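You operate a simulated robot arm through the tools that you are given. There is no shell and no other tool.

You are at the controls of a simulated two-armed robot. One attempt, no reset.

JOB
Send the green crate on the transfer up the run to the photo eye.
Fine: free the desk emergency stop and reset first; route up, mode one.

It is judged by the outcome, as a careful person would: the job done as asked, and still so three seconds after it is handed in. It fails if anything else is knocked over, pushed out of place, dropped, spilled or broken.

ROBOT AND FRAMES
Two 7-joint arms with three-finger grippers on one trunk that stands fixed in place. Base frame: the origin is at the foot of the trunk, x ahead of it, y to its left, z up. Lengths are in m, angles in degrees, forces in N, time in s.
The left shoulder is at [0.07, 0.165, 1.238], the right one opposite. With the tool pointing down near the work surface each hand reaches from about 0.36 to 0.88 m from the base axis, measured 20 degrees to its own side. Payload 3.91 kg a hand.
The tool frame of a hand sits at the grasp point between the pads (the TCP): z along the fingers, y along the line on which they close. The tips reach 0.03 m beyond it. The gripper opens to 0.116 m; its body begins 0.073 m behind the TCP.
Orientation is that of the tool frame in the base frame, as a unit quaternion [w, x, y, z]. With the fingers straight down and closing along the base's y, the tool's x points along the base's -x, its y along +y and its z along -z.

CONTROLS
- The arms move only by the tool play_rows. It takes "left_rows", "right_rows" or both (then of equal length, played together; a hand with none holds still); each is a list of rows, each a list of 3 entries, a list of its own where there are three numbers: the shift along the base's x, y, z in m, then the turn, a rotation vector about the base's x, y, z in degrees, then the finger opening in m, from 0 to 0.116. In form: [[[x, y, z], [rx, ry, rz], jaw], ...]. A call has 1 to 20 rows; each row is the pose to reach, as a shift and turn from the pose commanded when the call began. Rows are played at 5 a second. More than 0.05 m and 8.6 degrees between two rows, or a gripper value outside its range, and nothing of the call is played. Where a pose cannot be reached the arm comes as near as it can. A force on the tool above 40 N (or 10 N above the force at the start of the call, whichever is more), or a blocked arm, ends the call early, and 0.2 s more pass. The fingers move at their own pace (about 0.153 m/s each) and stop on an object; they squeeze with about 27 N. The grip force told is the motor's: it shows also when the fingers shut on nothing. Time passes only in rows, and 0.2 s behind the last, so rows that repeat a pose let the fingers close. The reply holds the time, the measured pose of the TCP, the force on the tool along the base axes, the opening and the grip force, in the units named above and with some noise, with the torque about the TCP (base axes, N m) and any sound that the robot's microphone picked up, and new pictures: "show" is both (left out), scene, wrist or none (wrist: the cameras of the hands that moved).
- Cameras (640 x 400 px; columns grow to the right, rows downward): "scene" is now at [0.1374, -0.0098, 1.5604]; the picture's right is [-0.18, -0.98, -0.00], its down [-0.64, 0.12, -0.76] and it looks along [0.75, -0.14, -0.65] (base axes); focal length 226 px, centre (320, 200). "left" rides on the left gripper at [0.075, 0.017, -0.088] in its tool frame; the picture's right is [-0.22, 0.97, 0.00], its down [-0.70, -0.16, -0.70] and it looks along [-0.68, -0.16, 0.71] (tool axes); focal length 247 px, centre (320, 200). "right" rides on the right gripper at [0.052, 0.056, -0.088] in its tool frame; the picture's right is [-0.73, 0.68, 0.00], its down [-0.49, -0.52, -0.70] and it looks along [-0.48, -0.51, 0.71] (tool axes); focal length 247 px, centre (320, 200). There is no depth. A picture from a camera that has moved, and an enlarged one, comes with that camera's place and axes in the base frame and with its lens. The place of the scene camera against the robot may be out by one fixed shift of up to 0.018 m in any direction.
- raise_lower(by): slides the trunk up (or, below 0, down) by that many m; the arms and the scene camera ride with it, the base frame stays. It gives what a move gives, with no picture.
- head_to(pan, tilt): turns the head with the scene camera to pan (to the left, within 86 degrees either way) and tilt (down, from -29 to 69), counted from straight ahead of the robot. It gives what a move gives, and a new picture of the scene camera.
- close_up(camera, box): a new picture of the part [left, top, right, bottom] of that camera's present view, enlarged. It takes no simulated time.
- finish_job(): hands the job in; it is judged then, once.

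Nothing tells you positions but the pictures and the camera data. Unless the task says otherwise, let go and move clear before handing in.

The tools are called as a command line: name --argument value ..., lists and objects as JSON in quotes. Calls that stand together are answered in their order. play_rows: Moves the arms, as the interface text tells. Its arguments: {"type":"object","properties":{"left_rows":{"type":"array"},"right_rows":{"type":"array"},"show":{"type":"string","enum":["both","scene","wrist","none"]}},"required":[]} The other tools are called the same way: raise_lower (by) moves the trunk up or down; head_to (pan, tilt) turns the head that bears the scene camera; close_up (camera, box) takes an enlarged picture of a part of a camera's view; finish_job () hands the job in.

At the start:

```text
time: 0.0
left_tool_pos: [0.5125, -0.0214, 1.323]
left_tcp_rot: [0.0, 0.0, 1.0, -0.001]
left_force: [-0.2, -0.6, 0.2]
left_wrist_torque: [-0.02, -0.01, -0.02]
left_opening: 0.1159
left_finger_force: 0.1
right_tool_pos: [0.4948, -0.5105, 1.2611]
right_tcp_rot: [0.0, 0.0, 1.0, 0.001]
right_force: [-0.2, -0.4, 0.2]
right_wrist_torque: [0.04, 0.0, -0.01]
right_opening: 0.1162
right_finger_force: 0.1
trunk travel left (down, up): [-0.775, 0.065]
head pan, tilt (commanded): [-10.3, 40.3]
```

scene: 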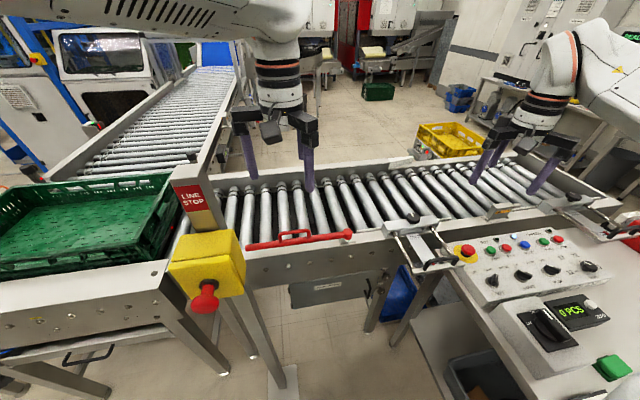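
right: 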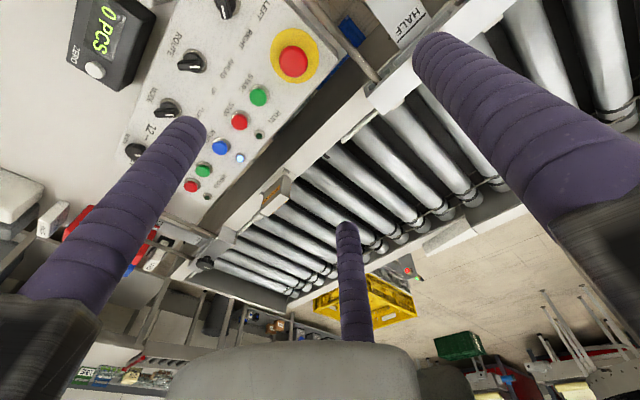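
left: 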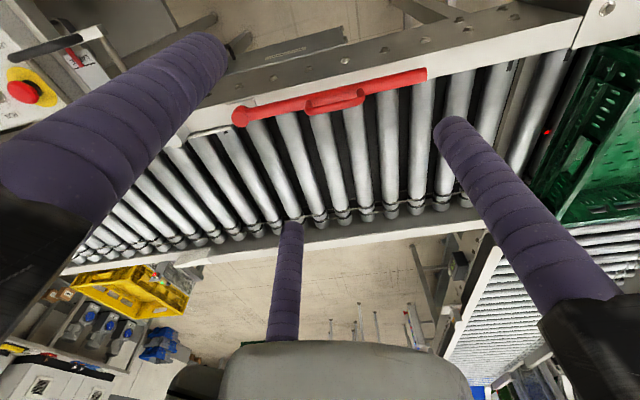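

I see a roller run across in front of me, a green crate on the left transfer, a yellow line-stop post with a red mushroom, and a desk panel at right with its own emergency stop, buttons and knobs. I'll take enlarged pictures to read the labels before moving.

close_up --camera "scene" --box '[440, 220, 640, 345]'

close_up --camera "right" --box '[60, 0, 380, 200]'

close_up --camera "scene" --box '[0, 150, 260, 312]'

close_up --camera "scene" --box '[240, 150, 480, 300]'

```text
3.20 times, centred on (540, 282) of scene
camera zoom: at [0.1374, -0.0098, 1.5604], right [-0.18, -0.98, 0.0], down [-0.64, 0.12, -0.76], along [0.75, -0.14, -0.65], focal length 723 px, centre (-384, -64)
```

zoom: 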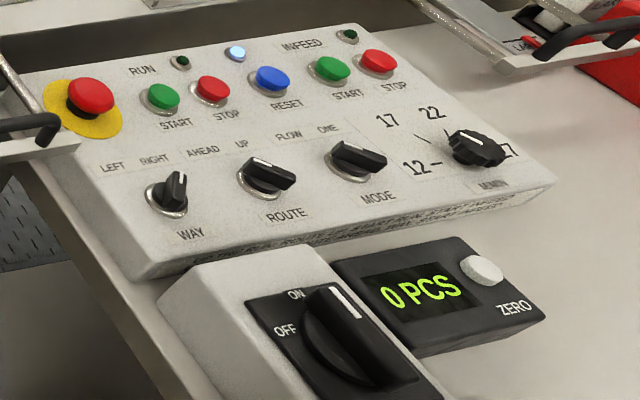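

```text
2.00 times, centred on (220, 100) of right
camera zoom: at [0.4422, -0.4521, 1.3494], right [0.73, 0.68, 0.0], down [0.49, -0.52, 0.7], along [0.48, -0.51, -0.71], focal length 494 px, centre (520, 400)
```

zoom: 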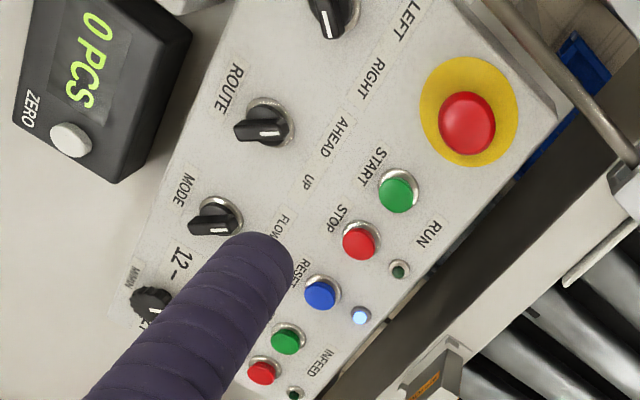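

```text
2.46 times, centred on (130, 231) of scene
camera zoom: at [0.1374, -0.0098, 1.5604], right [-0.18, -0.98, 0.0], down [-0.64, 0.12, -0.76], along [0.75, -0.14, -0.65], focal length 556 px, centre (788, 124)
```

zoom: 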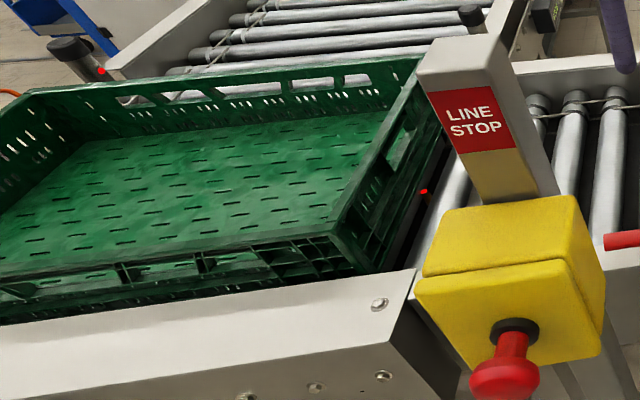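

```text
2.67 times, centred on (360, 225) of scene
camera zoom: at [0.1374, -0.0098, 1.5604], right [-0.18, -0.98, 0.0], down [-0.64, 0.12, -0.76], along [0.75, -0.14, -0.65], focal length 603 px, centre (213, 133)
```

zoom: 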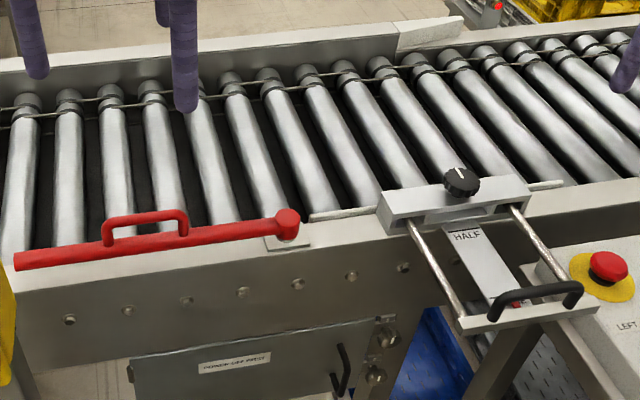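

The panel reads WAY (left/right), ROUTE (ahead/up), MODE (flow/one), RUN start/stop, RESET and INFEED start/stop, with instructions along its front edge. I'll turn the head to look at the desk and then the transfer.

head_to --pan -45 --tilt 50

```text
time: 1.0
left_tool_pos: [0.5122, -0.0215, 1.3245]
left_tcp_rot: [-0.001, 0.0, 1.0, 0.0]
left_force: [-0.8, -0.6, -0.7]
left_wrist_torque: [-0.03, -0.03, 0.01]
left_opening: 0.1159
left_finger_force: 0.1
right_tool_pos: [0.4945, -0.51, 1.2614]
right_tcp_rot: [0.001, 0.0, 1.0, 0.001]
right_force: [-0.5, -0.9, -0.5]
right_wrist_torque: [0.02, -0.03, 0.03]
right_opening: 0.1159
right_finger_force: 0.0
trunk travel left (down, up): [-0.775, 0.065]
head pan, tilt (commanded): [-45.0, 50.0]
camera scene: at [0.1084, -0.0491, 1.5467], right [-0.71, -0.71, 0.0], down [-0.54, 0.54, -0.64], along [0.45, -0.45, -0.77], focal length 226 px, centre (320, 200)
```

scene: 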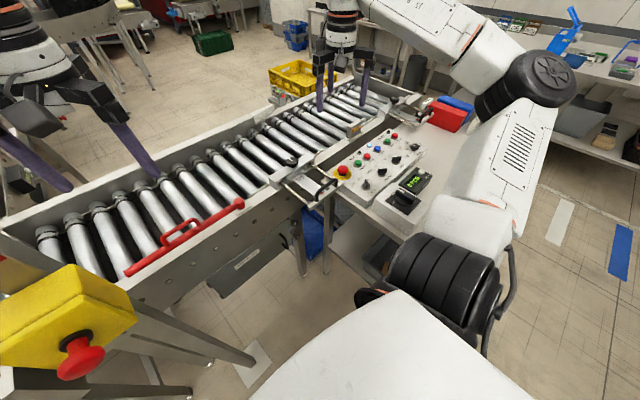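

close_up --camera "scene" --box '[310, 110, 450, 220]'

close_up --camera "scene" --box '[340, 60, 500, 160]'

head_to --pan 35 --tilt 35

```text
3.64 times, centred on (380, 165) of scene
camera zoom: at [0.1084, -0.0491, 1.5467], right [-0.71, -0.71, 0.0], down [-0.54, 0.54, -0.64], along [0.45, -0.45, -0.77], focal length 822 px, centre (102, 327)
```

zoom: 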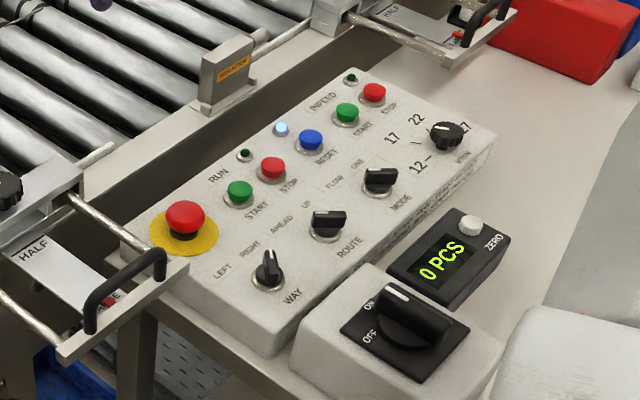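

```text
4.00 times, centred on (420, 110) of scene
camera zoom: at [0.1084, -0.0491, 1.5467], right [-0.71, -0.71, 0.0], down [-0.54, 0.54, -0.64], along [0.45, -0.45, -0.77], focal length 904 px, centre (-80, 560)
```

zoom: 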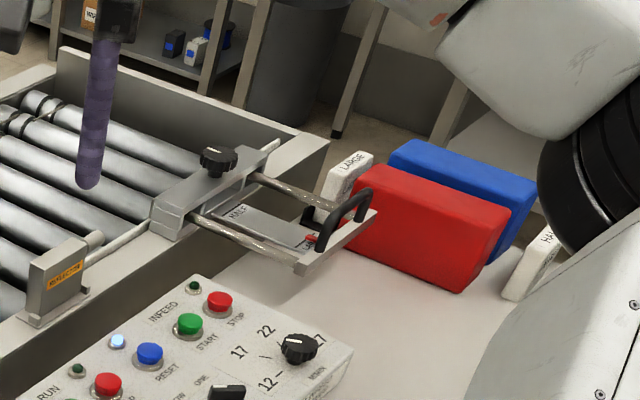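

```text
time: 2.5
left_tool_pos: [0.5132, -0.0211, 1.3237]
left_tcp_rot: [0.0, 0.0, 1.0, 0.001]
left_force: [-1.1, -0.2, 0.3]
left_wrist_torque: [-0.01, 0.0, 0.03]
left_opening: 0.1162
left_finger_force: 0.0
right_tool_pos: [0.4946, -0.5095, 1.2613]
right_tcp_rot: [0.0, 0.0, 1.0, 0.0]
right_force: [-0.4, -0.2, 0.3]
right_wrist_torque: [0.02, -0.01, 0.02]
right_opening: 0.1159
right_finger_force: 0.0
trunk travel left (down, up): [-0.775, 0.065]
head pan, tilt (commanded): [35.0, 35.0]
camera scene: at [0.1261, 0.0557, 1.5684], right [0.57, -0.82, 0.0], down [-0.47, -0.33, -0.82], along [0.67, 0.47, -0.57], focal length 226 px, centre (320, 200)
```

scene: 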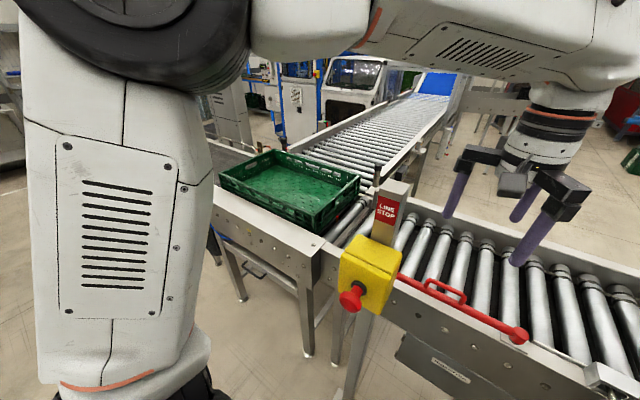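

close_up --camera "scene" --box '[200, 60, 460, 230]'

close_up --camera "scene" --box '[320, 170, 540, 380]'

head_to --pan 35 --tilt 10

```text
2.35 times, centred on (330, 145) of scene
camera zoom: at [0.1261, 0.0557, 1.5684], right [0.57, -0.82, 0.0], down [-0.47, -0.33, -0.82], along [0.67, 0.47, -0.57], focal length 532 px, centre (296, 329)
```

zoom: 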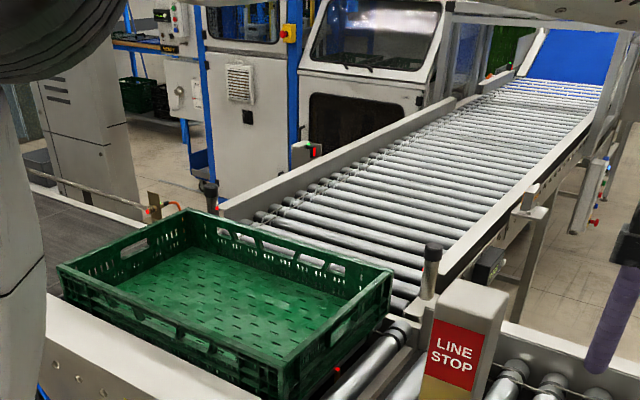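

```text
1.90 times, centred on (430, 275) of scene
camera zoom: at [0.1261, 0.0557, 1.5684], right [0.57, -0.82, 0.0], down [-0.47, -0.33, -0.82], along [0.67, 0.47, -0.57], focal length 430 px, centre (110, 57)
```

zoom: 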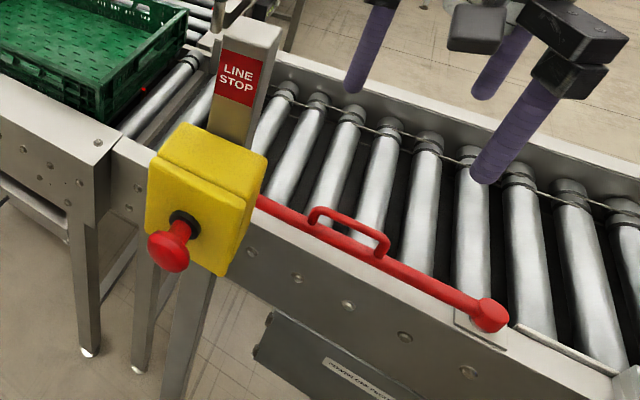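

```text
time: 3.4
left_tool_pos: [0.5125, -0.0207, 1.3237]
left_tcp_rot: [0.0, 0.0, 1.0, 0.0]
left_force: [0.0, 0.1, -0.4]
left_wrist_torque: [-0.03, -0.02, -0.03]
left_opening: 0.116
left_finger_force: 0.1
right_tool_pos: [0.4945, -0.5097, 1.2605]
right_tcp_rot: [0.001, 0.0, 1.0, 0.0]
right_force: [-0.1, -0.3, -1.3]
right_wrist_torque: [0.04, 0.01, 0.01]
right_opening: 0.1159
right_finger_force: 0.0
trunk travel left (down, up): [-0.775, 0.065]
head pan, tilt (commanded): [35.0, 10.0]
camera scene: at [0.1301, 0.0586, 1.6085], right [0.57, -0.82, 0.0], down [-0.14, -0.1, -0.98], along [0.81, 0.56, -0.17], focal length 226 px, centre (320, 200)
```

scene: 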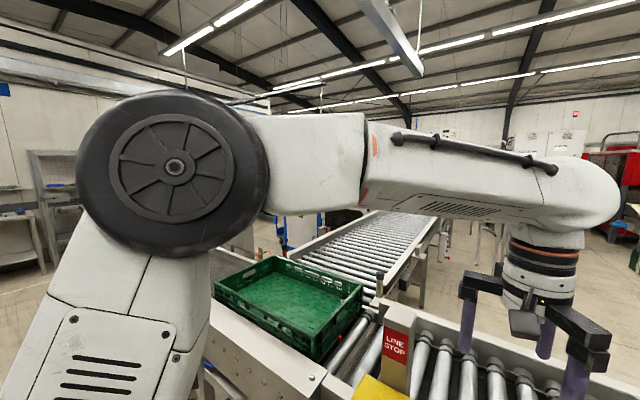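

I'm looking for the text on the panel's front edge and the photo eye on the long run. Turning the head to the panel again for tight enlargements.

close_up --camera "scene" --box '[340, 200, 460, 280]'

head_to --pan -30 --tilt 45

close_up --camera "scene" --box '[380, 170, 540, 270]'

```text
5.00 times, centred on (400, 240) of scene
camera zoom: at [0.1301, 0.0586, 1.6085], right [0.57, -0.82, 0.0], down [-0.14, -0.1, -0.98], along [0.81, 0.56, -0.17], focal length 1130 px, centre (-80, 0)
```

zoom: 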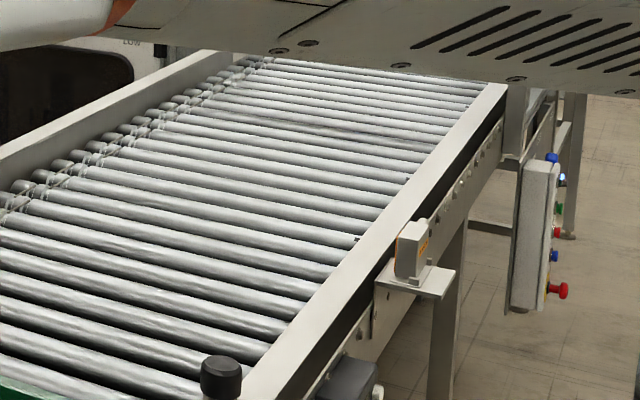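

```text
time: 4.8
left_tool_pos: [0.5128, -0.0224, 1.3234]
left_tcp_rot: [0.0, 0.001, 1.0, 0.0]
left_force: [0.4, -0.8, 0.2]
left_wrist_torque: [-0.01, -0.05, -0.01]
left_opening: 0.1162
left_finger_force: 0.0
right_tool_pos: [0.4948, -0.5099, 1.2599]
right_tcp_rot: [0.0, 0.0, 1.0, 0.0]
right_force: [-0.3, -0.1, -0.1]
right_wrist_torque: [0.01, -0.01, 0.0]
right_opening: 0.1161
right_finger_force: 0.0
trunk travel left (down, up): [-0.775, 0.065]
head pan, tilt (commanded): [-30.0, 45.0]
camera scene: at [0.1244, -0.0353, 1.5536], right [-0.5, -0.87, 0.0], down [-0.61, 0.35, -0.71], along [0.61, -0.35, -0.71], focal length 226 px, centre (320, 200)
```

scene: 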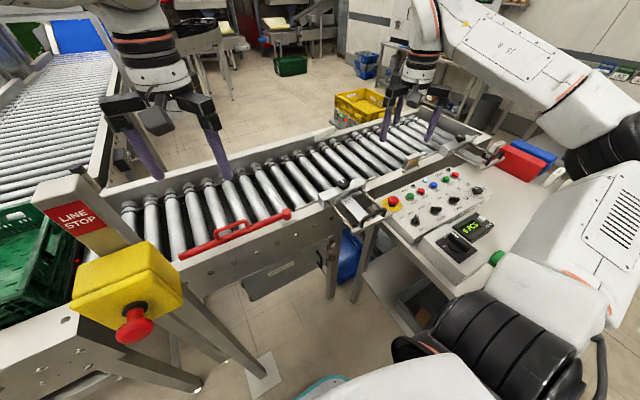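

```text
4.00 times, centred on (460, 220) of scene
camera zoom: at [0.1244, -0.0353, 1.5536], right [-0.5, -0.87, 0.0], down [-0.61, 0.35, -0.71], along [0.61, -0.35, -0.71], focal length 904 px, centre (-240, 120)
```

zoom: 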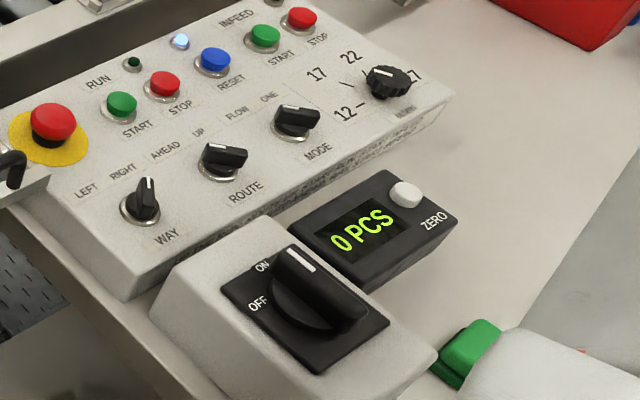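

close_up --camera "scene" --box '[410, 190, 510, 252]'

close_up --camera "scene" --box '[400, 180, 460, 218]'

close_up --camera "scene" --box '[375, 180, 435, 218]'

```text
6.40 times, centred on (460, 221) of scene
camera zoom: at [0.1244, -0.0353, 1.5536], right [-0.5, -0.87, 0.0], down [-0.61, 0.35, -0.71], along [0.61, -0.35, -0.71], focal length 1446 px, centre (-576, 66)
```

zoom: 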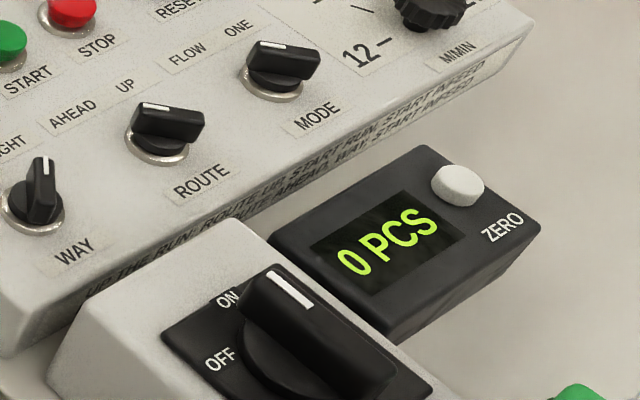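

```text
10.53 times, centred on (430, 199) of scene
camera zoom: at [0.1244, -0.0353, 1.5536], right [-0.5, -0.87, 0.0], down [-0.61, 0.35, -0.71], along [0.61, -0.35, -0.71], focal length 2379 px, centre (-838, 210)
```

zoom: 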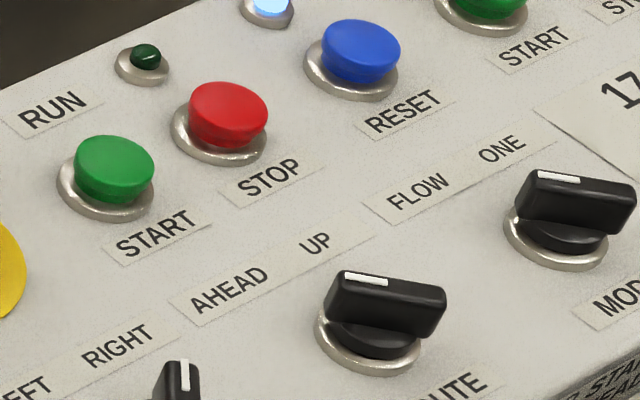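

```text
10.53 times, centred on (405, 199) of scene
camera zoom: at [0.1244, -0.0353, 1.5536], right [-0.5, -0.87, 0.0], down [-0.61, 0.35, -0.71], along [0.61, -0.35, -0.71], focal length 2379 px, centre (-575, 210)
```

zoom: 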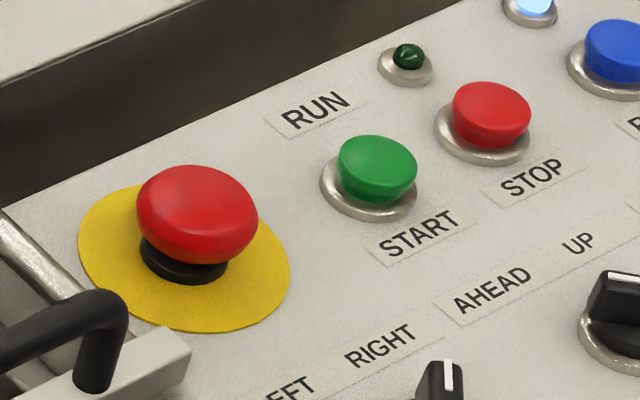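

The edge text reads "UP THE RUN: ROUTE UP, START RUN, START INFEED", so the order is: free the desk stop, RESET, ROUTE to UP, MODE to ONE, RUN START, INFEED START. Rough triangulation puts the desk stop near (0.485, -0.55, 0.98), the buttons along x≈0.477 and the knobs along x≈0.382. I'll shift the right hand back-left to measure from a second viewpoint.

play_rows --right_rows '[[[-0.02, 0.04, 0.01], [0, 0, 0], 0.116], [[-0.04, 0.08, 0.02], [0, 0, 0], 0.116], [[-0.06, 0.12, 0.03], [0, 0, 0], 0.116], [[-0.08, 0.16, 0.03], [0, 0, 0], 0.116], [[-0.08, 0.16, 0.03], [0, 0, 0], 0.116]]' --show "wrist"

close_up --camera "right" --box '[120, 60, 440, 260]'

```text
time: 6.0
left_tool_pos: [0.5131, -0.0227, 1.3231]
left_tcp_rot: [0.0, 0.0, 1.0, -0.001]
left_force: [-0.9, 0.5, -0.2]
left_wrist_torque: [0.02, 0.02, -0.03]
left_opening: 0.1159
left_finger_force: 0.2
right_tool_pos: [0.4165, -0.35, 1.2906]
right_tcp_rot: [0.0, 0.001, 1.0, 0.0]
right_force: [-1.0, -0.5, 0.1]
right_wrist_torque: [-0.02, -0.02, 0.02]
right_opening: 0.1159
right_finger_force: 0.2
trunk travel left (down, up): [-0.775, 0.065]
head pan, tilt (commanded): [-30.0, 45.0]
camera right: at [0.3644, -0.2927, 1.3805], right [0.73, 0.68, 0.0], down [0.49, -0.52, 0.7], along [0.48, -0.51, -0.71], focal length 247 px, centre (320, 200)
```

right: 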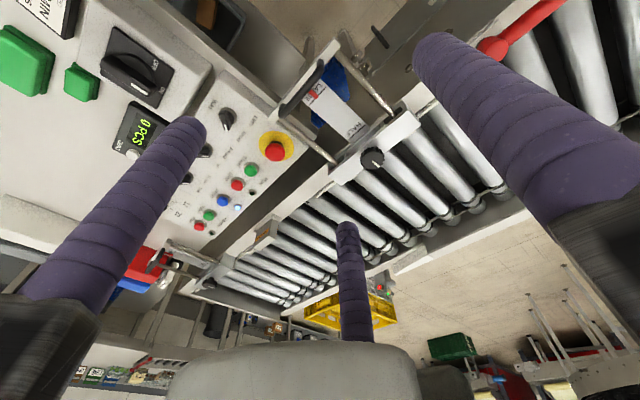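

```text
2.00 times, centred on (280, 160) of right
camera zoom: at [0.3644, -0.2927, 1.3805], right [0.73, 0.68, 0.0], down [0.49, -0.52, 0.7], along [0.48, -0.51, -0.71], focal length 494 px, centre (400, 280)
```

zoom: 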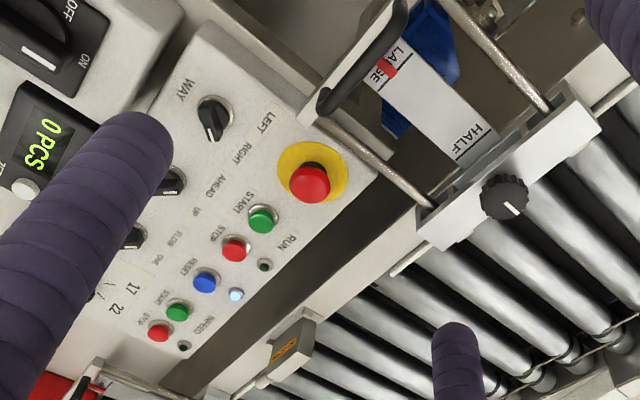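

Triangulating from the two wrist views gives: desk stop top at (0.487, -0.554, 0.965), RUN START (0.479, -0.632), RESET (0.476, -0.754), INFEED START (0.477, -0.826), all with tops near z 0.962. The knobs are WAY (0.385, -0.568), ROUTE (0.379, -0.661) and MODE (0.379, -0.759). Next I move above the stop with a reduced opening and look closer.

play_rows --right_rows '[[[0.014, -0.041, 0], [0, 0, 0], 0.116], [[0.028, -0.082, 0], [0, 0, 0], 0.1], [[0.042, -0.123, 0], [0, 0, 0], 0.08], [[0.056, -0.164, 0], [0, 0, 0], 0.07], [[0.0705, -0.204, 0], [0, 0, 0], 0.066], [[0.0705, -0.204, -0.045], [0, 0, 0], 0.066], [[0.0705, -0.204, -0.09], [0, 0, 0], 0.066], [[0.0705, -0.204, -0.135], [0, 0, 0], 0.066], [[0.0705, -0.204, -0.18], [0, 0, 0], 0.066], [[0.0705, -0.204, -0.22], [0, 0, 0], 0.066], [[0.0705, -0.204, -0.22], [0, 0, 0], 0.066]]' --show "both"

close_up --camera "scene" --box '[350, 150, 470, 225]'

```text
time: 8.4
left_tool_pos: [0.513, -0.0208, 1.3235]
left_tcp_rot: [0.001, -0.001, 1.0, -0.001]
left_force: [0.0, 0.9, 0.6]
left_wrist_torque: [-0.03, 0.01, -0.01]
left_opening: 0.116
left_finger_force: 0.0
right_tool_pos: [0.4868, -0.5528, 1.0691]
right_tcp_rot: [0.0, -0.001, 1.0, 0.0]
right_force: [-0.7, 0.9, 0.6]
right_wrist_torque: [0.01, 0.01, 0.0]
right_opening: 0.0661
right_finger_force: 0.0
trunk travel left (down, up): [-0.775, 0.065]
head pan, tilt (commanded): [-30.0, 45.0]
camera scene: at [0.1242, -0.0349, 1.5536], right [-0.5, -0.87, 0.0], down [-0.61, 0.35, -0.71], along [0.61, -0.35, -0.71], focal length 226 px, centre (320, 200)
camera right: at [0.4336, -0.495, 1.1589], right [0.73, 0.68, 0.0], down [0.49, -0.52, 0.7], along [0.48, -0.51, -0.71], focal length 247 px, centre (320, 200)
```

scene: 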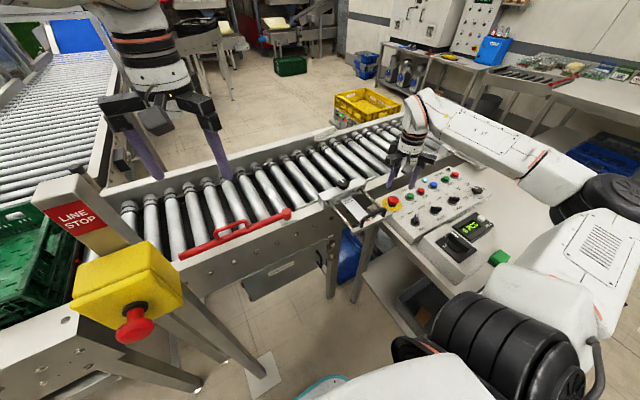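
right: 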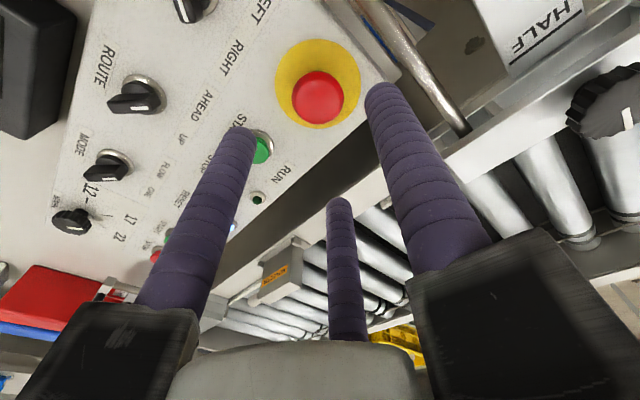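

```text
5.33 times, centred on (410, 188) of scene
camera zoom: at [0.1242, -0.0349, 1.5536], right [-0.5, -0.87, 0.0], down [-0.61, 0.35, -0.71], along [0.61, -0.35, -0.71], focal length 1205 px, centre (-160, 267)
```

zoom: 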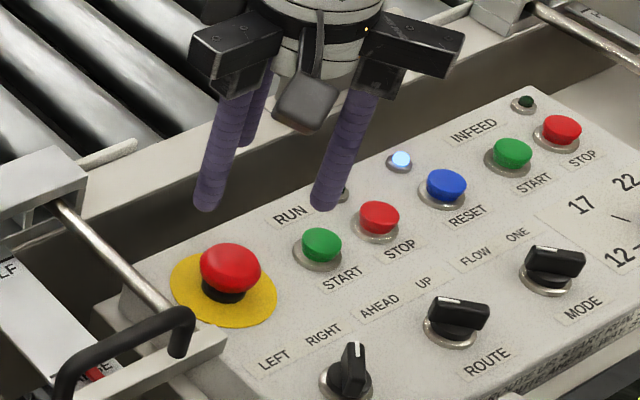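

The stop's head lies centred under the right hand at about (0.4865, -0.5545), matching my estimate. I'll descend around it, close on it and look.

play_rows --right_rows '[[[0, -0.0015, -0.03], [0, 0, 0], 0.066], [[0, -0.0015, -0.06], [0, 0, 0], 0.066], [[0, -0.0015, -0.075], [0, 0, 0], 0.066], [[0, -0.0015, -0.089], [0, 0, 0], 0.066], [[0, -0.0015, -0.089], [0, 0, 0], 0.066]]' --show "both"

close_up --camera "scene" --box '[350, 170, 450, 232]'

```text
time: 9.6
left_tool_pos: [0.5127, -0.0213, 1.324]
left_tcp_rot: [0.0, 0.0, 1.0, 0.0]
left_force: [-1.2, -0.8, -0.7]
left_wrist_torque: [0.02, -0.02, -0.02]
left_opening: 0.1161
left_finger_force: 0.1
right_tool_pos: [0.4854, -0.5564, 0.9809]
right_tcp_rot: [-0.001, 0.0, 1.0, 0.0]
right_force: [-0.9, 0.4, 1.0]
right_wrist_torque: [-0.02, 0.01, 0.0]
right_opening: 0.0662
right_finger_force: 0.0
trunk travel left (down, up): [-0.775, 0.065]
head pan, tilt (commanded): [-30.0, 45.0]
camera scene: at [0.1242, -0.0352, 1.5536], right [-0.5, -0.87, 0.0], down [-0.61, 0.35, -0.71], along [0.61, -0.35, -0.71], focal length 226 px, centre (320, 200)
camera right: at [0.4325, -0.498, 1.0696], right [0.73, 0.68, 0.0], down [0.49, -0.52, 0.7], along [0.48, -0.51, -0.71], focal length 247 px, centre (320, 200)
```

scene: 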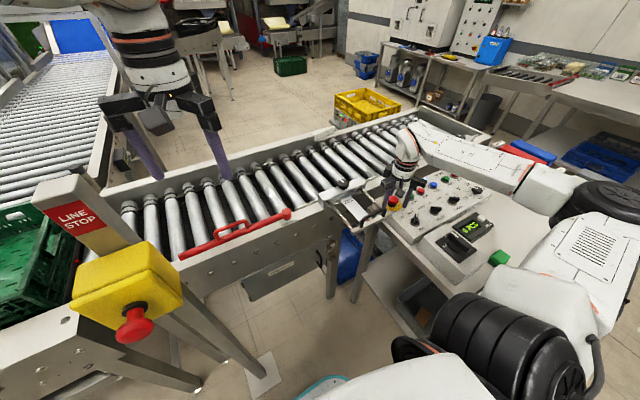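
right: 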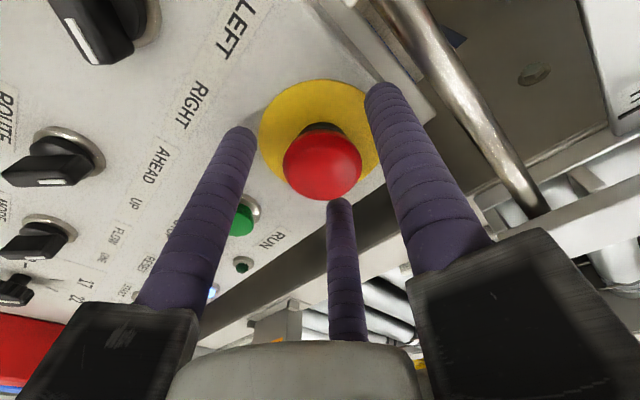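

```text
6.40 times, centred on (400, 201) of scene
camera zoom: at [0.1242, -0.0352, 1.5536], right [-0.5, -0.87, 0.0], down [-0.61, 0.35, -0.71], along [0.61, -0.35, -0.71], focal length 1446 px, centre (-192, 194)
```

zoom: 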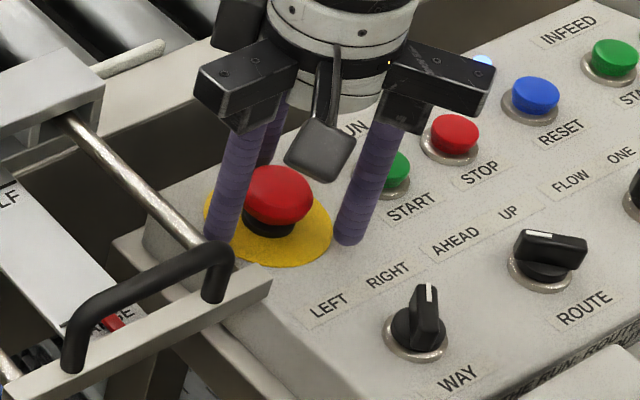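

Fingers straddle the red head cleanly. I'll lower a few mm, close, and then twist clockwise as seen from above.

play_rows --right_rows '[[[0, 0.001, -0.004], [0, 0, 0], 0.066], [[0, 0.001, -0.004], [0, 0, 0], 0.03], [[0, 0.001, -0.004], [0, 0, 0], 0.02], [[0, 0.001, -0.004], [0, 0, 0], 0.02]]' --show "wrist"

```text
time: 10.6
left_tool_pos: [0.5138, -0.0208, 1.3235]
left_tcp_rot: [0.0, 0.0, 1.0, 0.0]
left_force: [-0.5, -0.9, -0.5]
left_wrist_torque: [0.03, 0.02, -0.02]
left_opening: 0.1161
left_finger_force: 0.1
right_tool_pos: [0.4859, -0.5552, 0.9774]
right_tcp_rot: [0.0, 0.0, 1.0, 0.0]
right_force: [5.6, 0.9, -1.3]
right_wrist_torque: [-0.03, -0.22, -0.02]
right_opening: 0.0395
right_finger_force: 44.7
trunk travel left (down, up): [-0.775, 0.065]
head pan, tilt (commanded): [-30.0, 45.0]
camera right: at [0.4334, -0.4972, 1.0659], right [0.73, 0.68, 0.0], down [0.49, -0.52, 0.7], along [0.48, -0.51, -0.71], focal length 247 px, centre (320, 200)
```

right: 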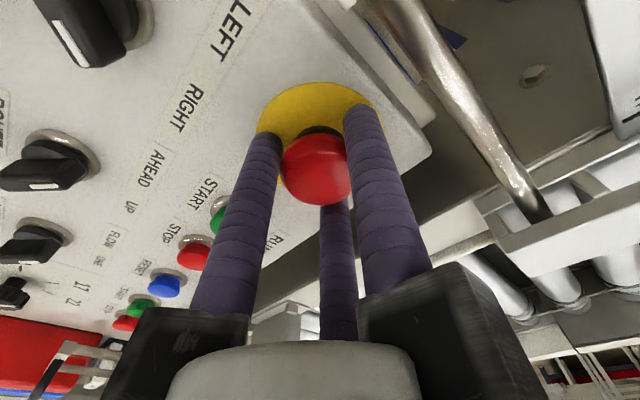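

Gripped at 39.5 mm on the head. Now twisting clockwise in small steps.

play_rows --right_rows '[[[0, 0, 0], [0, 0, -8], 0.02], [[0, 0, 0], [0, 0, -16], 0.02], [[0, 0, 0], [0, 0, -24], 0.02], [[0, 0, 0], [0, 0, -32], 0.02], [[0, 0, 0], [0, 0, -40], 0.02], [[0, 0, 0], [0, 0, -45], 0.02]]' --show "both"

close_up --camera "scene" --box '[350, 160, 470, 235]'

```text
time: 11.2
left_tool_pos: [0.516, -0.0214, 1.3221]
left_tcp_rot: [-0.002, 0.001, 1.0, 0.0]
left_force: [0.2, -0.1, -0.5]
left_wrist_torque: [0.02, -0.02, 0.01]
left_opening: 0.116
left_finger_force: 0.1
right_tool_pos: [0.4864, -0.5552, 0.976]
right_tcp_rot: [0.001, 0.104, 0.995, -0.002]
right_force: [20.0, 11.7, -1.7]
right_wrist_torque: [-0.7, 0.16, -0.2]
right_opening: 0.0394
right_finger_force: 45.3
right hand out of reach, approached as far as the arm can: row 2
trunk travel left (down, up): [-0.775, 0.065]
head pan, tilt (commanded): [-30.0, 45.0]
stopped in row 2 (right hand): the force on the tool passed its limit at 87 N (the readings are from after the stop); the commanded pose is now the measured one
camera scene: at [0.1287, -0.033, 1.5532], right [-0.5, -0.87, 0.0], down [-0.61, 0.35, -0.71], along [0.61, -0.35, -0.71], focal length 226 px, centre (320, 200)
camera right: at [0.4464, -0.4871, 1.0646], right [0.86, 0.51, 0.0], down [0.37, -0.61, 0.7], along [0.36, -0.61, -0.71], focal length 247 px, centre (320, 200)
```

scene: 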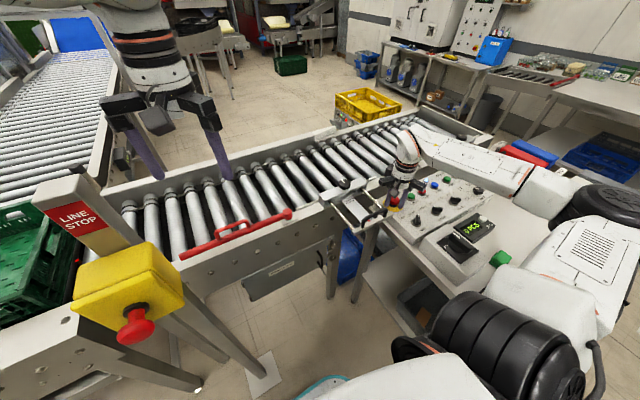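
right: 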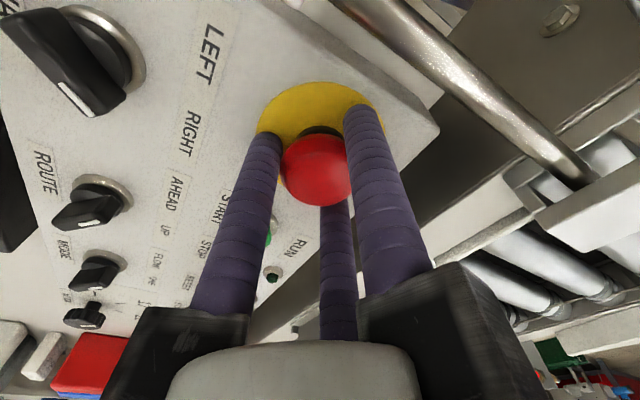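

```text
5.33 times, centred on (410, 198) of scene
camera zoom: at [0.1287, -0.033, 1.5532], right [-0.5, -0.87, 0.0], down [-0.61, 0.35, -0.71], along [0.61, -0.35, -0.71], focal length 1205 px, centre (-160, 213)
```

zoom: 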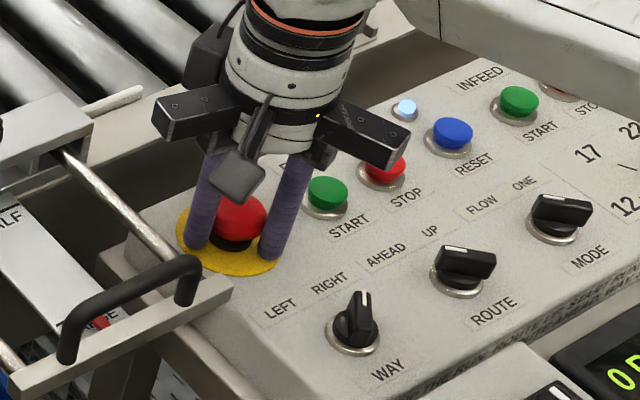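

The wrist hit a joint limit 12° into the clockwise turn. I'll release, lift, wind the hand counter-clockwise first, and regrip so there's a long clockwise travel available.

play_rows --right_rows '[[[0, 0, 0], [0, 0, 0], 0.066], [[0, 0, 0], [0, 0, 0], 0.066], [[0, 0, 0.03], [0, 0, 0], 0.066], [[0, 0, 0.06], [0, 0, 0], 0.066], [[0, 0, 0.06], [0, 0, 8], 0.066], [[0, 0, 0.06], [0, 0, 16], 0.066], [[0, 0, 0.06], [0, 0, 24], 0.066], [[0, 0, 0.06], [0, 0, 32], 0.066], [[0, 0, 0.06], [0, 0, 40], 0.066], [[0, 0, 0.06], [0, 0, 48], 0.066], [[0, 0, 0.06], [0, 0, 56], 0.066], [[0, 0, 0.06], [0, 0, 64], 0.066], [[0, 0, 0.06], [0, 0, 72], 0.066], [[0, 0, 0.06], [0, 0, 80], 0.066], [[0, 0, 0.06], [0, 0, 88], 0.066], [[0, 0, 0.06], [0, 0, 96], 0.066], [[0, 0, 0.06], [0, 0, 102], 0.066], [[0, 0, 0.06], [0, 0, 102], 0.066]]' --show "both"

close_up --camera "scene" --box '[350, 160, 470, 235]'

```text
time: 15.0
left_tool_pos: [0.5121, -0.022, 1.3234]
left_tcp_rot: [-0.001, 0.002, 1.0, -0.001]
left_force: [0.3, 0.5, 0.4]
left_wrist_torque: [0.0, 0.02, 0.02]
left_opening: 0.1161
left_finger_force: 0.1
right_tool_pos: [0.4823, -0.5569, 1.0364]
right_tcp_rot: [0.002, -0.707, 0.708, -0.002]
right_force: [0.4, 0.2, 0.3]
right_wrist_torque: [0.0, -0.01, 0.03]
right_opening: 0.0662
right_finger_force: 0.1
trunk travel left (down, up): [-0.775, 0.065]
head pan, tilt (commanded): [-30.0, 45.0]
camera scene: at [0.1243, -0.0354, 1.5536], right [-0.5, -0.87, 0.0], down [-0.61, 0.35, -0.71], along [0.61, -0.35, -0.71], focal length 226 px, centre (320, 200)
camera right: at [0.4255, -0.6075, 1.1249], right [-0.68, 0.73, 0.0], down [0.52, 0.49, 0.7], along [0.52, 0.48, -0.71], focal length 247 px, centre (320, 200)
```

scene: 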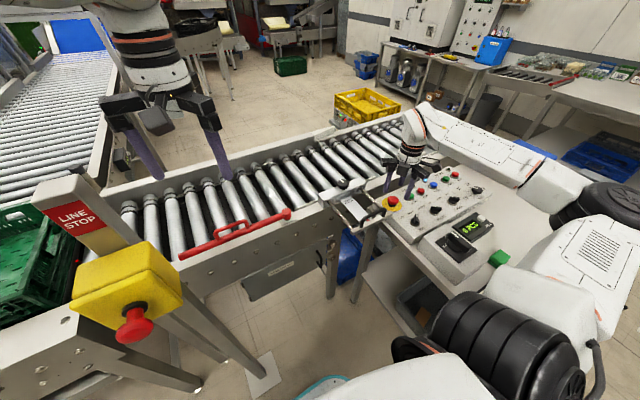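
right: 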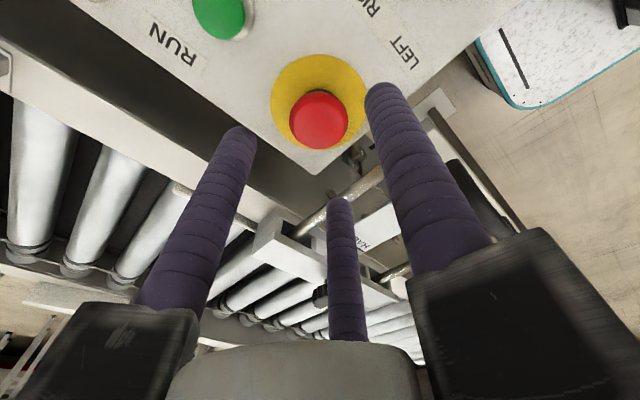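

```text
5.33 times, centred on (410, 198) of scene
camera zoom: at [0.1243, -0.0354, 1.5536], right [-0.5, -0.87, 0.0], down [-0.61, 0.35, -0.71], along [0.61, -0.35, -0.71], focal length 1205 px, centre (-160, 213)
```

zoom: 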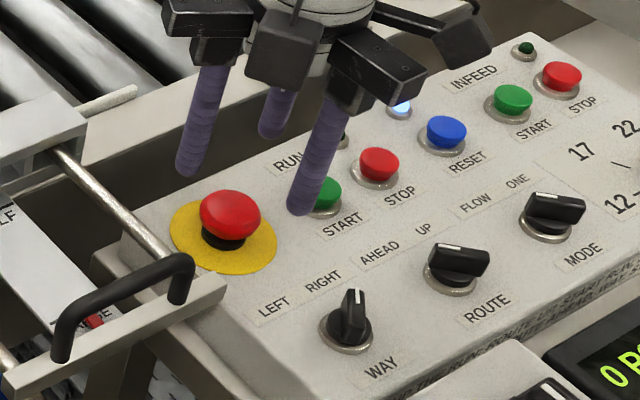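

The counter-clockwise wind worked (now +90°). I'll centre over the head, descend, and grip again.

play_rows --right_rows '[[[0.004, 0.002, -0.02], [0, 0, 0], 0.066], [[0.004, 0.002, -0.045], [0, 0, 0], 0.066], [[0.004, 0.002, -0.059], [0, 0, 0], 0.066], [[0.004, 0.002, -0.059], [0, 0, 0], 0.05], [[0.004, 0.002, -0.059], [0, 0, 0], 0.02], [[0.004, 0.002, -0.059], [0, 0, 0], 0.02]]' --show "wrist"

```text
time: 16.4
left_tool_pos: [0.5121, -0.0205, 1.3239]
left_tcp_rot: [0.0, 0.001, 1.0, 0.0]
left_force: [0.8, 0.3, -0.1]
left_wrist_torque: [0.0, -0.03, 0.03]
left_opening: 0.1159
left_finger_force: 0.1
right_tool_pos: [0.4859, -0.5561, 0.9763]
right_tcp_rot: [0.003, -0.706, 0.708, -0.002]
right_force: [-3.5, 2.4, -0.6]
right_wrist_torque: [0.22, 0.24, -0.02]
right_opening: 0.0394
right_finger_force: 44.2
trunk travel left (down, up): [-0.775, 0.065]
head pan, tilt (commanded): [-30.0, 45.0]
camera right: at [0.4288, -0.6057, 1.0655], right [-0.68, 0.73, 0.0], down [0.52, 0.48, 0.7], along [0.52, 0.48, -0.71], focal length 247 px, centre (320, 200)
```

right: 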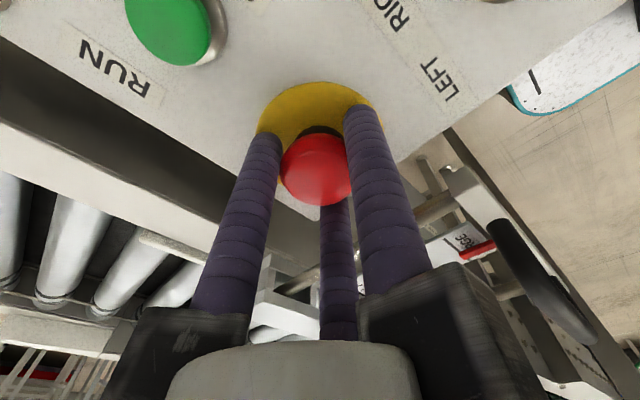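

Gripped again, well centred. Twisting clockwise from this wound-up pose.

play_rows --right_rows '[[[0, 0, 0], [0, 0, -7], 0.02], [[0, 0, 0], [0, 0, -14], 0.02], [[0, 0, 0], [0, 0, -21], 0.02], [[0, 0, 0], [0, 0, -28], 0.02], [[0, 0, 0], [0, 0, -35], 0.02], [[0, 0, 0], [0, 0, -42], 0.02], [[0, 0, 0], [0, 0, -49], 0.02], [[0, 0, 0], [0, 0, -56], 0.02], [[0, 0, 0], [0, 0, -56], 0.02]]' --show "both"

close_up --camera "scene" --box '[350, 160, 470, 235]'

```text
time: 18.4
left_tool_pos: [0.5104, -0.0211, 1.3251]
left_tcp_rot: [0.0, 0.002, 1.0, 0.0]
left_force: [-0.4, 0.1, -1.1]
left_wrist_torque: [0.01, 0.01, -0.01]
left_opening: 0.1161
left_finger_force: 0.1
right_tool_pos: [0.4866, -0.5557, 0.9756]
right_tcp_rot: [0.001, -0.29, 0.957, -0.004]
right_force: [-2.9, 1.3, 2.4]
right_wrist_torque: [0.0, -0.11, 0.01]
right_opening: 0.0394
right_finger_force: 44.8
trunk travel left (down, up): [-0.775, 0.065]
head pan, tilt (commanded): [-30.0, 45.0]
camera scene: at [0.1234, -0.035, 1.5537], right [-0.5, -0.87, 0.0], down [-0.61, 0.35, -0.71], along [0.61, -0.35, -0.71], focal length 226 px, centre (320, 200)
camera right: at [0.4109, -0.5353, 1.0654], right [0.23, 0.97, 0.0], down [0.69, -0.16, 0.7], along [0.68, -0.17, -0.71], focal length 247 px, centre (320, 200)
```

scene: 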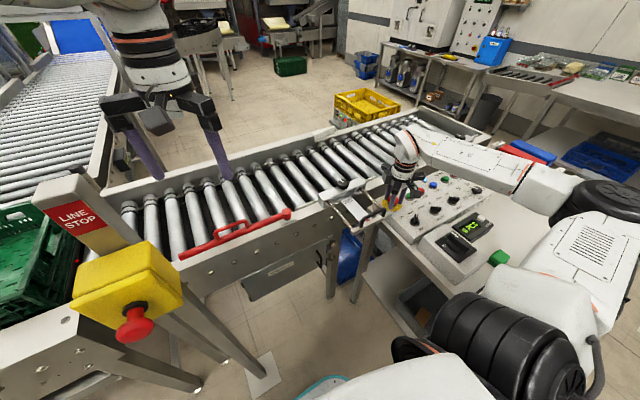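
right: 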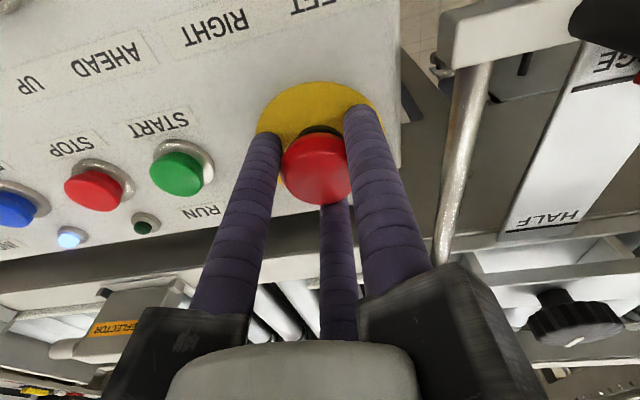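

```text
5.33 times, centred on (410, 198) of scene
camera zoom: at [0.1234, -0.035, 1.5537], right [-0.5, -0.87, 0.0], down [-0.61, 0.35, -0.71], along [0.61, -0.35, -0.71], focal length 1205 px, centre (-160, 213)
```

zoom: 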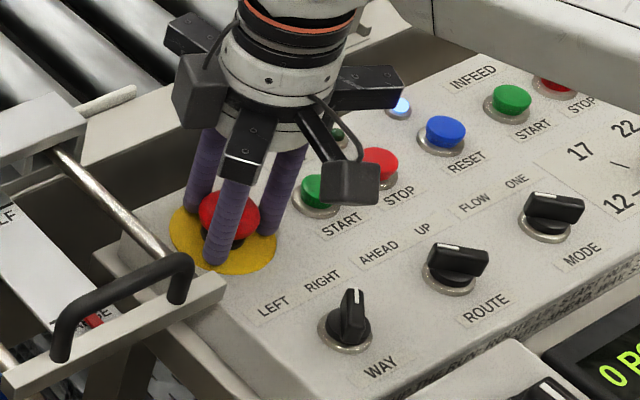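

The head turned with the hand through 56° with almost no torque. Let me pull up slightly while gripped to see whether it pops out.

play_rows --right_rows '[[[0, 0, 0.003], [0, 0, 0], 0.02], [[0, 0, 0.006], [0, 0, 0], 0.02], [[0, 0, 0.009], [0, 0, 0], 0.02], [[0, 0, 0.012], [0, 0, 0], 0.02]]' --show "wrist"

close_up --camera "scene" --box '[370, 180, 430, 218]'

```text
time: 19.4
left_tool_pos: [0.5097, -0.022, 1.3243]
left_tcp_rot: [0.001, 0.002, 1.0, 0.0]
left_force: [0.6, 0.6, 0.7]
left_wrist_torque: [0.01, -0.02, -0.01]
left_opening: 0.1161
left_finger_force: 0.0
right_tool_pos: [0.4869, -0.5542, 0.9893]
right_tcp_rot: [0.002, -0.29, 0.957, -0.002]
right_force: [-5.4, -2.0, 3.6]
right_wrist_torque: [-0.28, -0.02, -0.18]
right_opening: 0.0396
right_finger_force: 44.8
trunk travel left (down, up): [-0.775, 0.065]
head pan, tilt (commanded): [-30.0, 45.0]
camera right: at [0.4107, -0.5355, 1.0782], right [0.23, 0.97, 0.0], down [0.69, -0.16, 0.7], along [0.69, -0.16, -0.71], focal length 247 px, centre (320, 200)
```

right: 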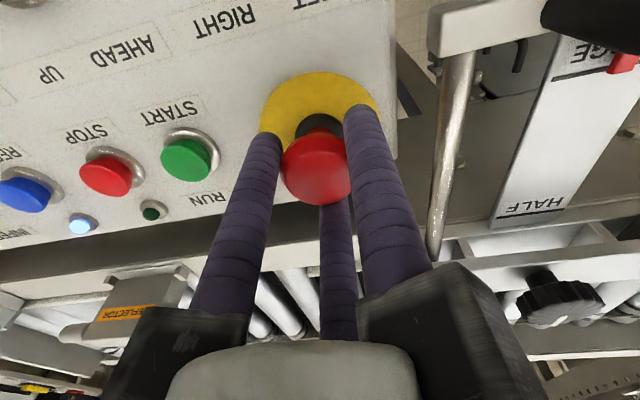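

```text
10.53 times, centred on (400, 199) of scene
camera zoom: at [0.1228, -0.0355, 1.5538], right [-0.5, -0.87, 0.0], down [-0.61, 0.35, -0.71], along [0.61, -0.35, -0.71], focal length 2379 px, centre (-522, 210)
```

zoom: 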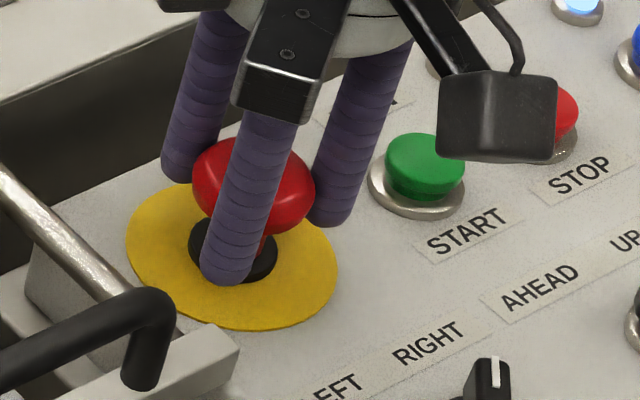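

The head has risen and the red stem shows under it, so it popped out. I'll release and check that it stays out.

play_rows --right_rows '[[[0, 0, 0], [0, 0, 0], 0.066], [[0, 0, 0], [0, 0, 0], 0.07], [[0, 0, 0.03], [0, 0, 0], 0.07], [[0, 0, 0.07], [0, 0, 0], 0.07], [[0, 0, 0.1], [0, 0, 0], 0.07], [[0, 0, 0.1], [0, 0, 0], 0.07]]' --show "wrist"

close_up --camera "scene" --box '[370, 170, 450, 220]'

```text
time: 20.8
left_tool_pos: [0.5116, -0.0227, 1.3238]
left_tcp_rot: [-0.001, 0.001, 1.0, 0.0]
left_force: [0.2, 0.0, 0.6]
left_wrist_torque: [0.01, 0.03, -0.01]
left_opening: 0.1157
left_finger_force: 0.1
right_tool_pos: [0.4851, -0.5553, 1.0896]
right_tcp_rot: [0.001, -0.29, 0.957, -0.002]
right_force: [0.4, 0.5, -0.3]
right_wrist_torque: [-0.02, 0.01, -0.01]
right_opening: 0.07
right_finger_force: 0.1
trunk travel left (down, up): [-0.775, 0.065]
head pan, tilt (commanded): [-30.0, 45.0]
camera right: at [0.4098, -0.5362, 1.1785], right [0.23, 0.97, 0.0], down [0.69, -0.16, 0.7], along [0.68, -0.16, -0.71], focal length 247 px, centre (320, 200)
```

right: 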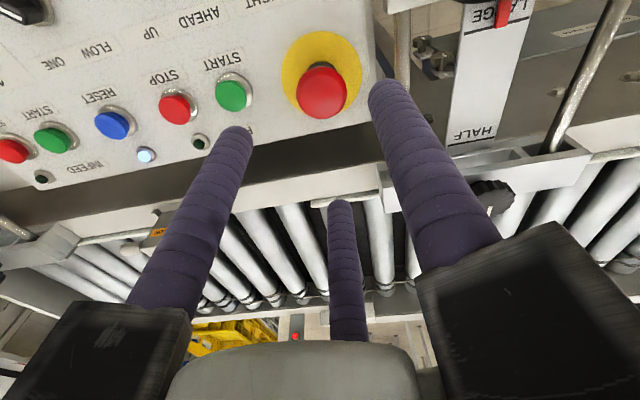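

```text
8.00 times, centred on (410, 195) of scene
camera zoom: at [0.1245, -0.0357, 1.5535], right [-0.5, -0.87, 0.0], down [-0.61, 0.35, -0.71], along [0.61, -0.35, -0.71], focal length 1808 px, centre (-400, 240)
```

zoom: 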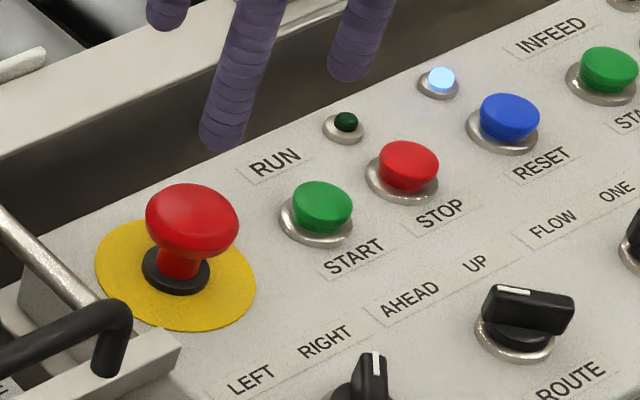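

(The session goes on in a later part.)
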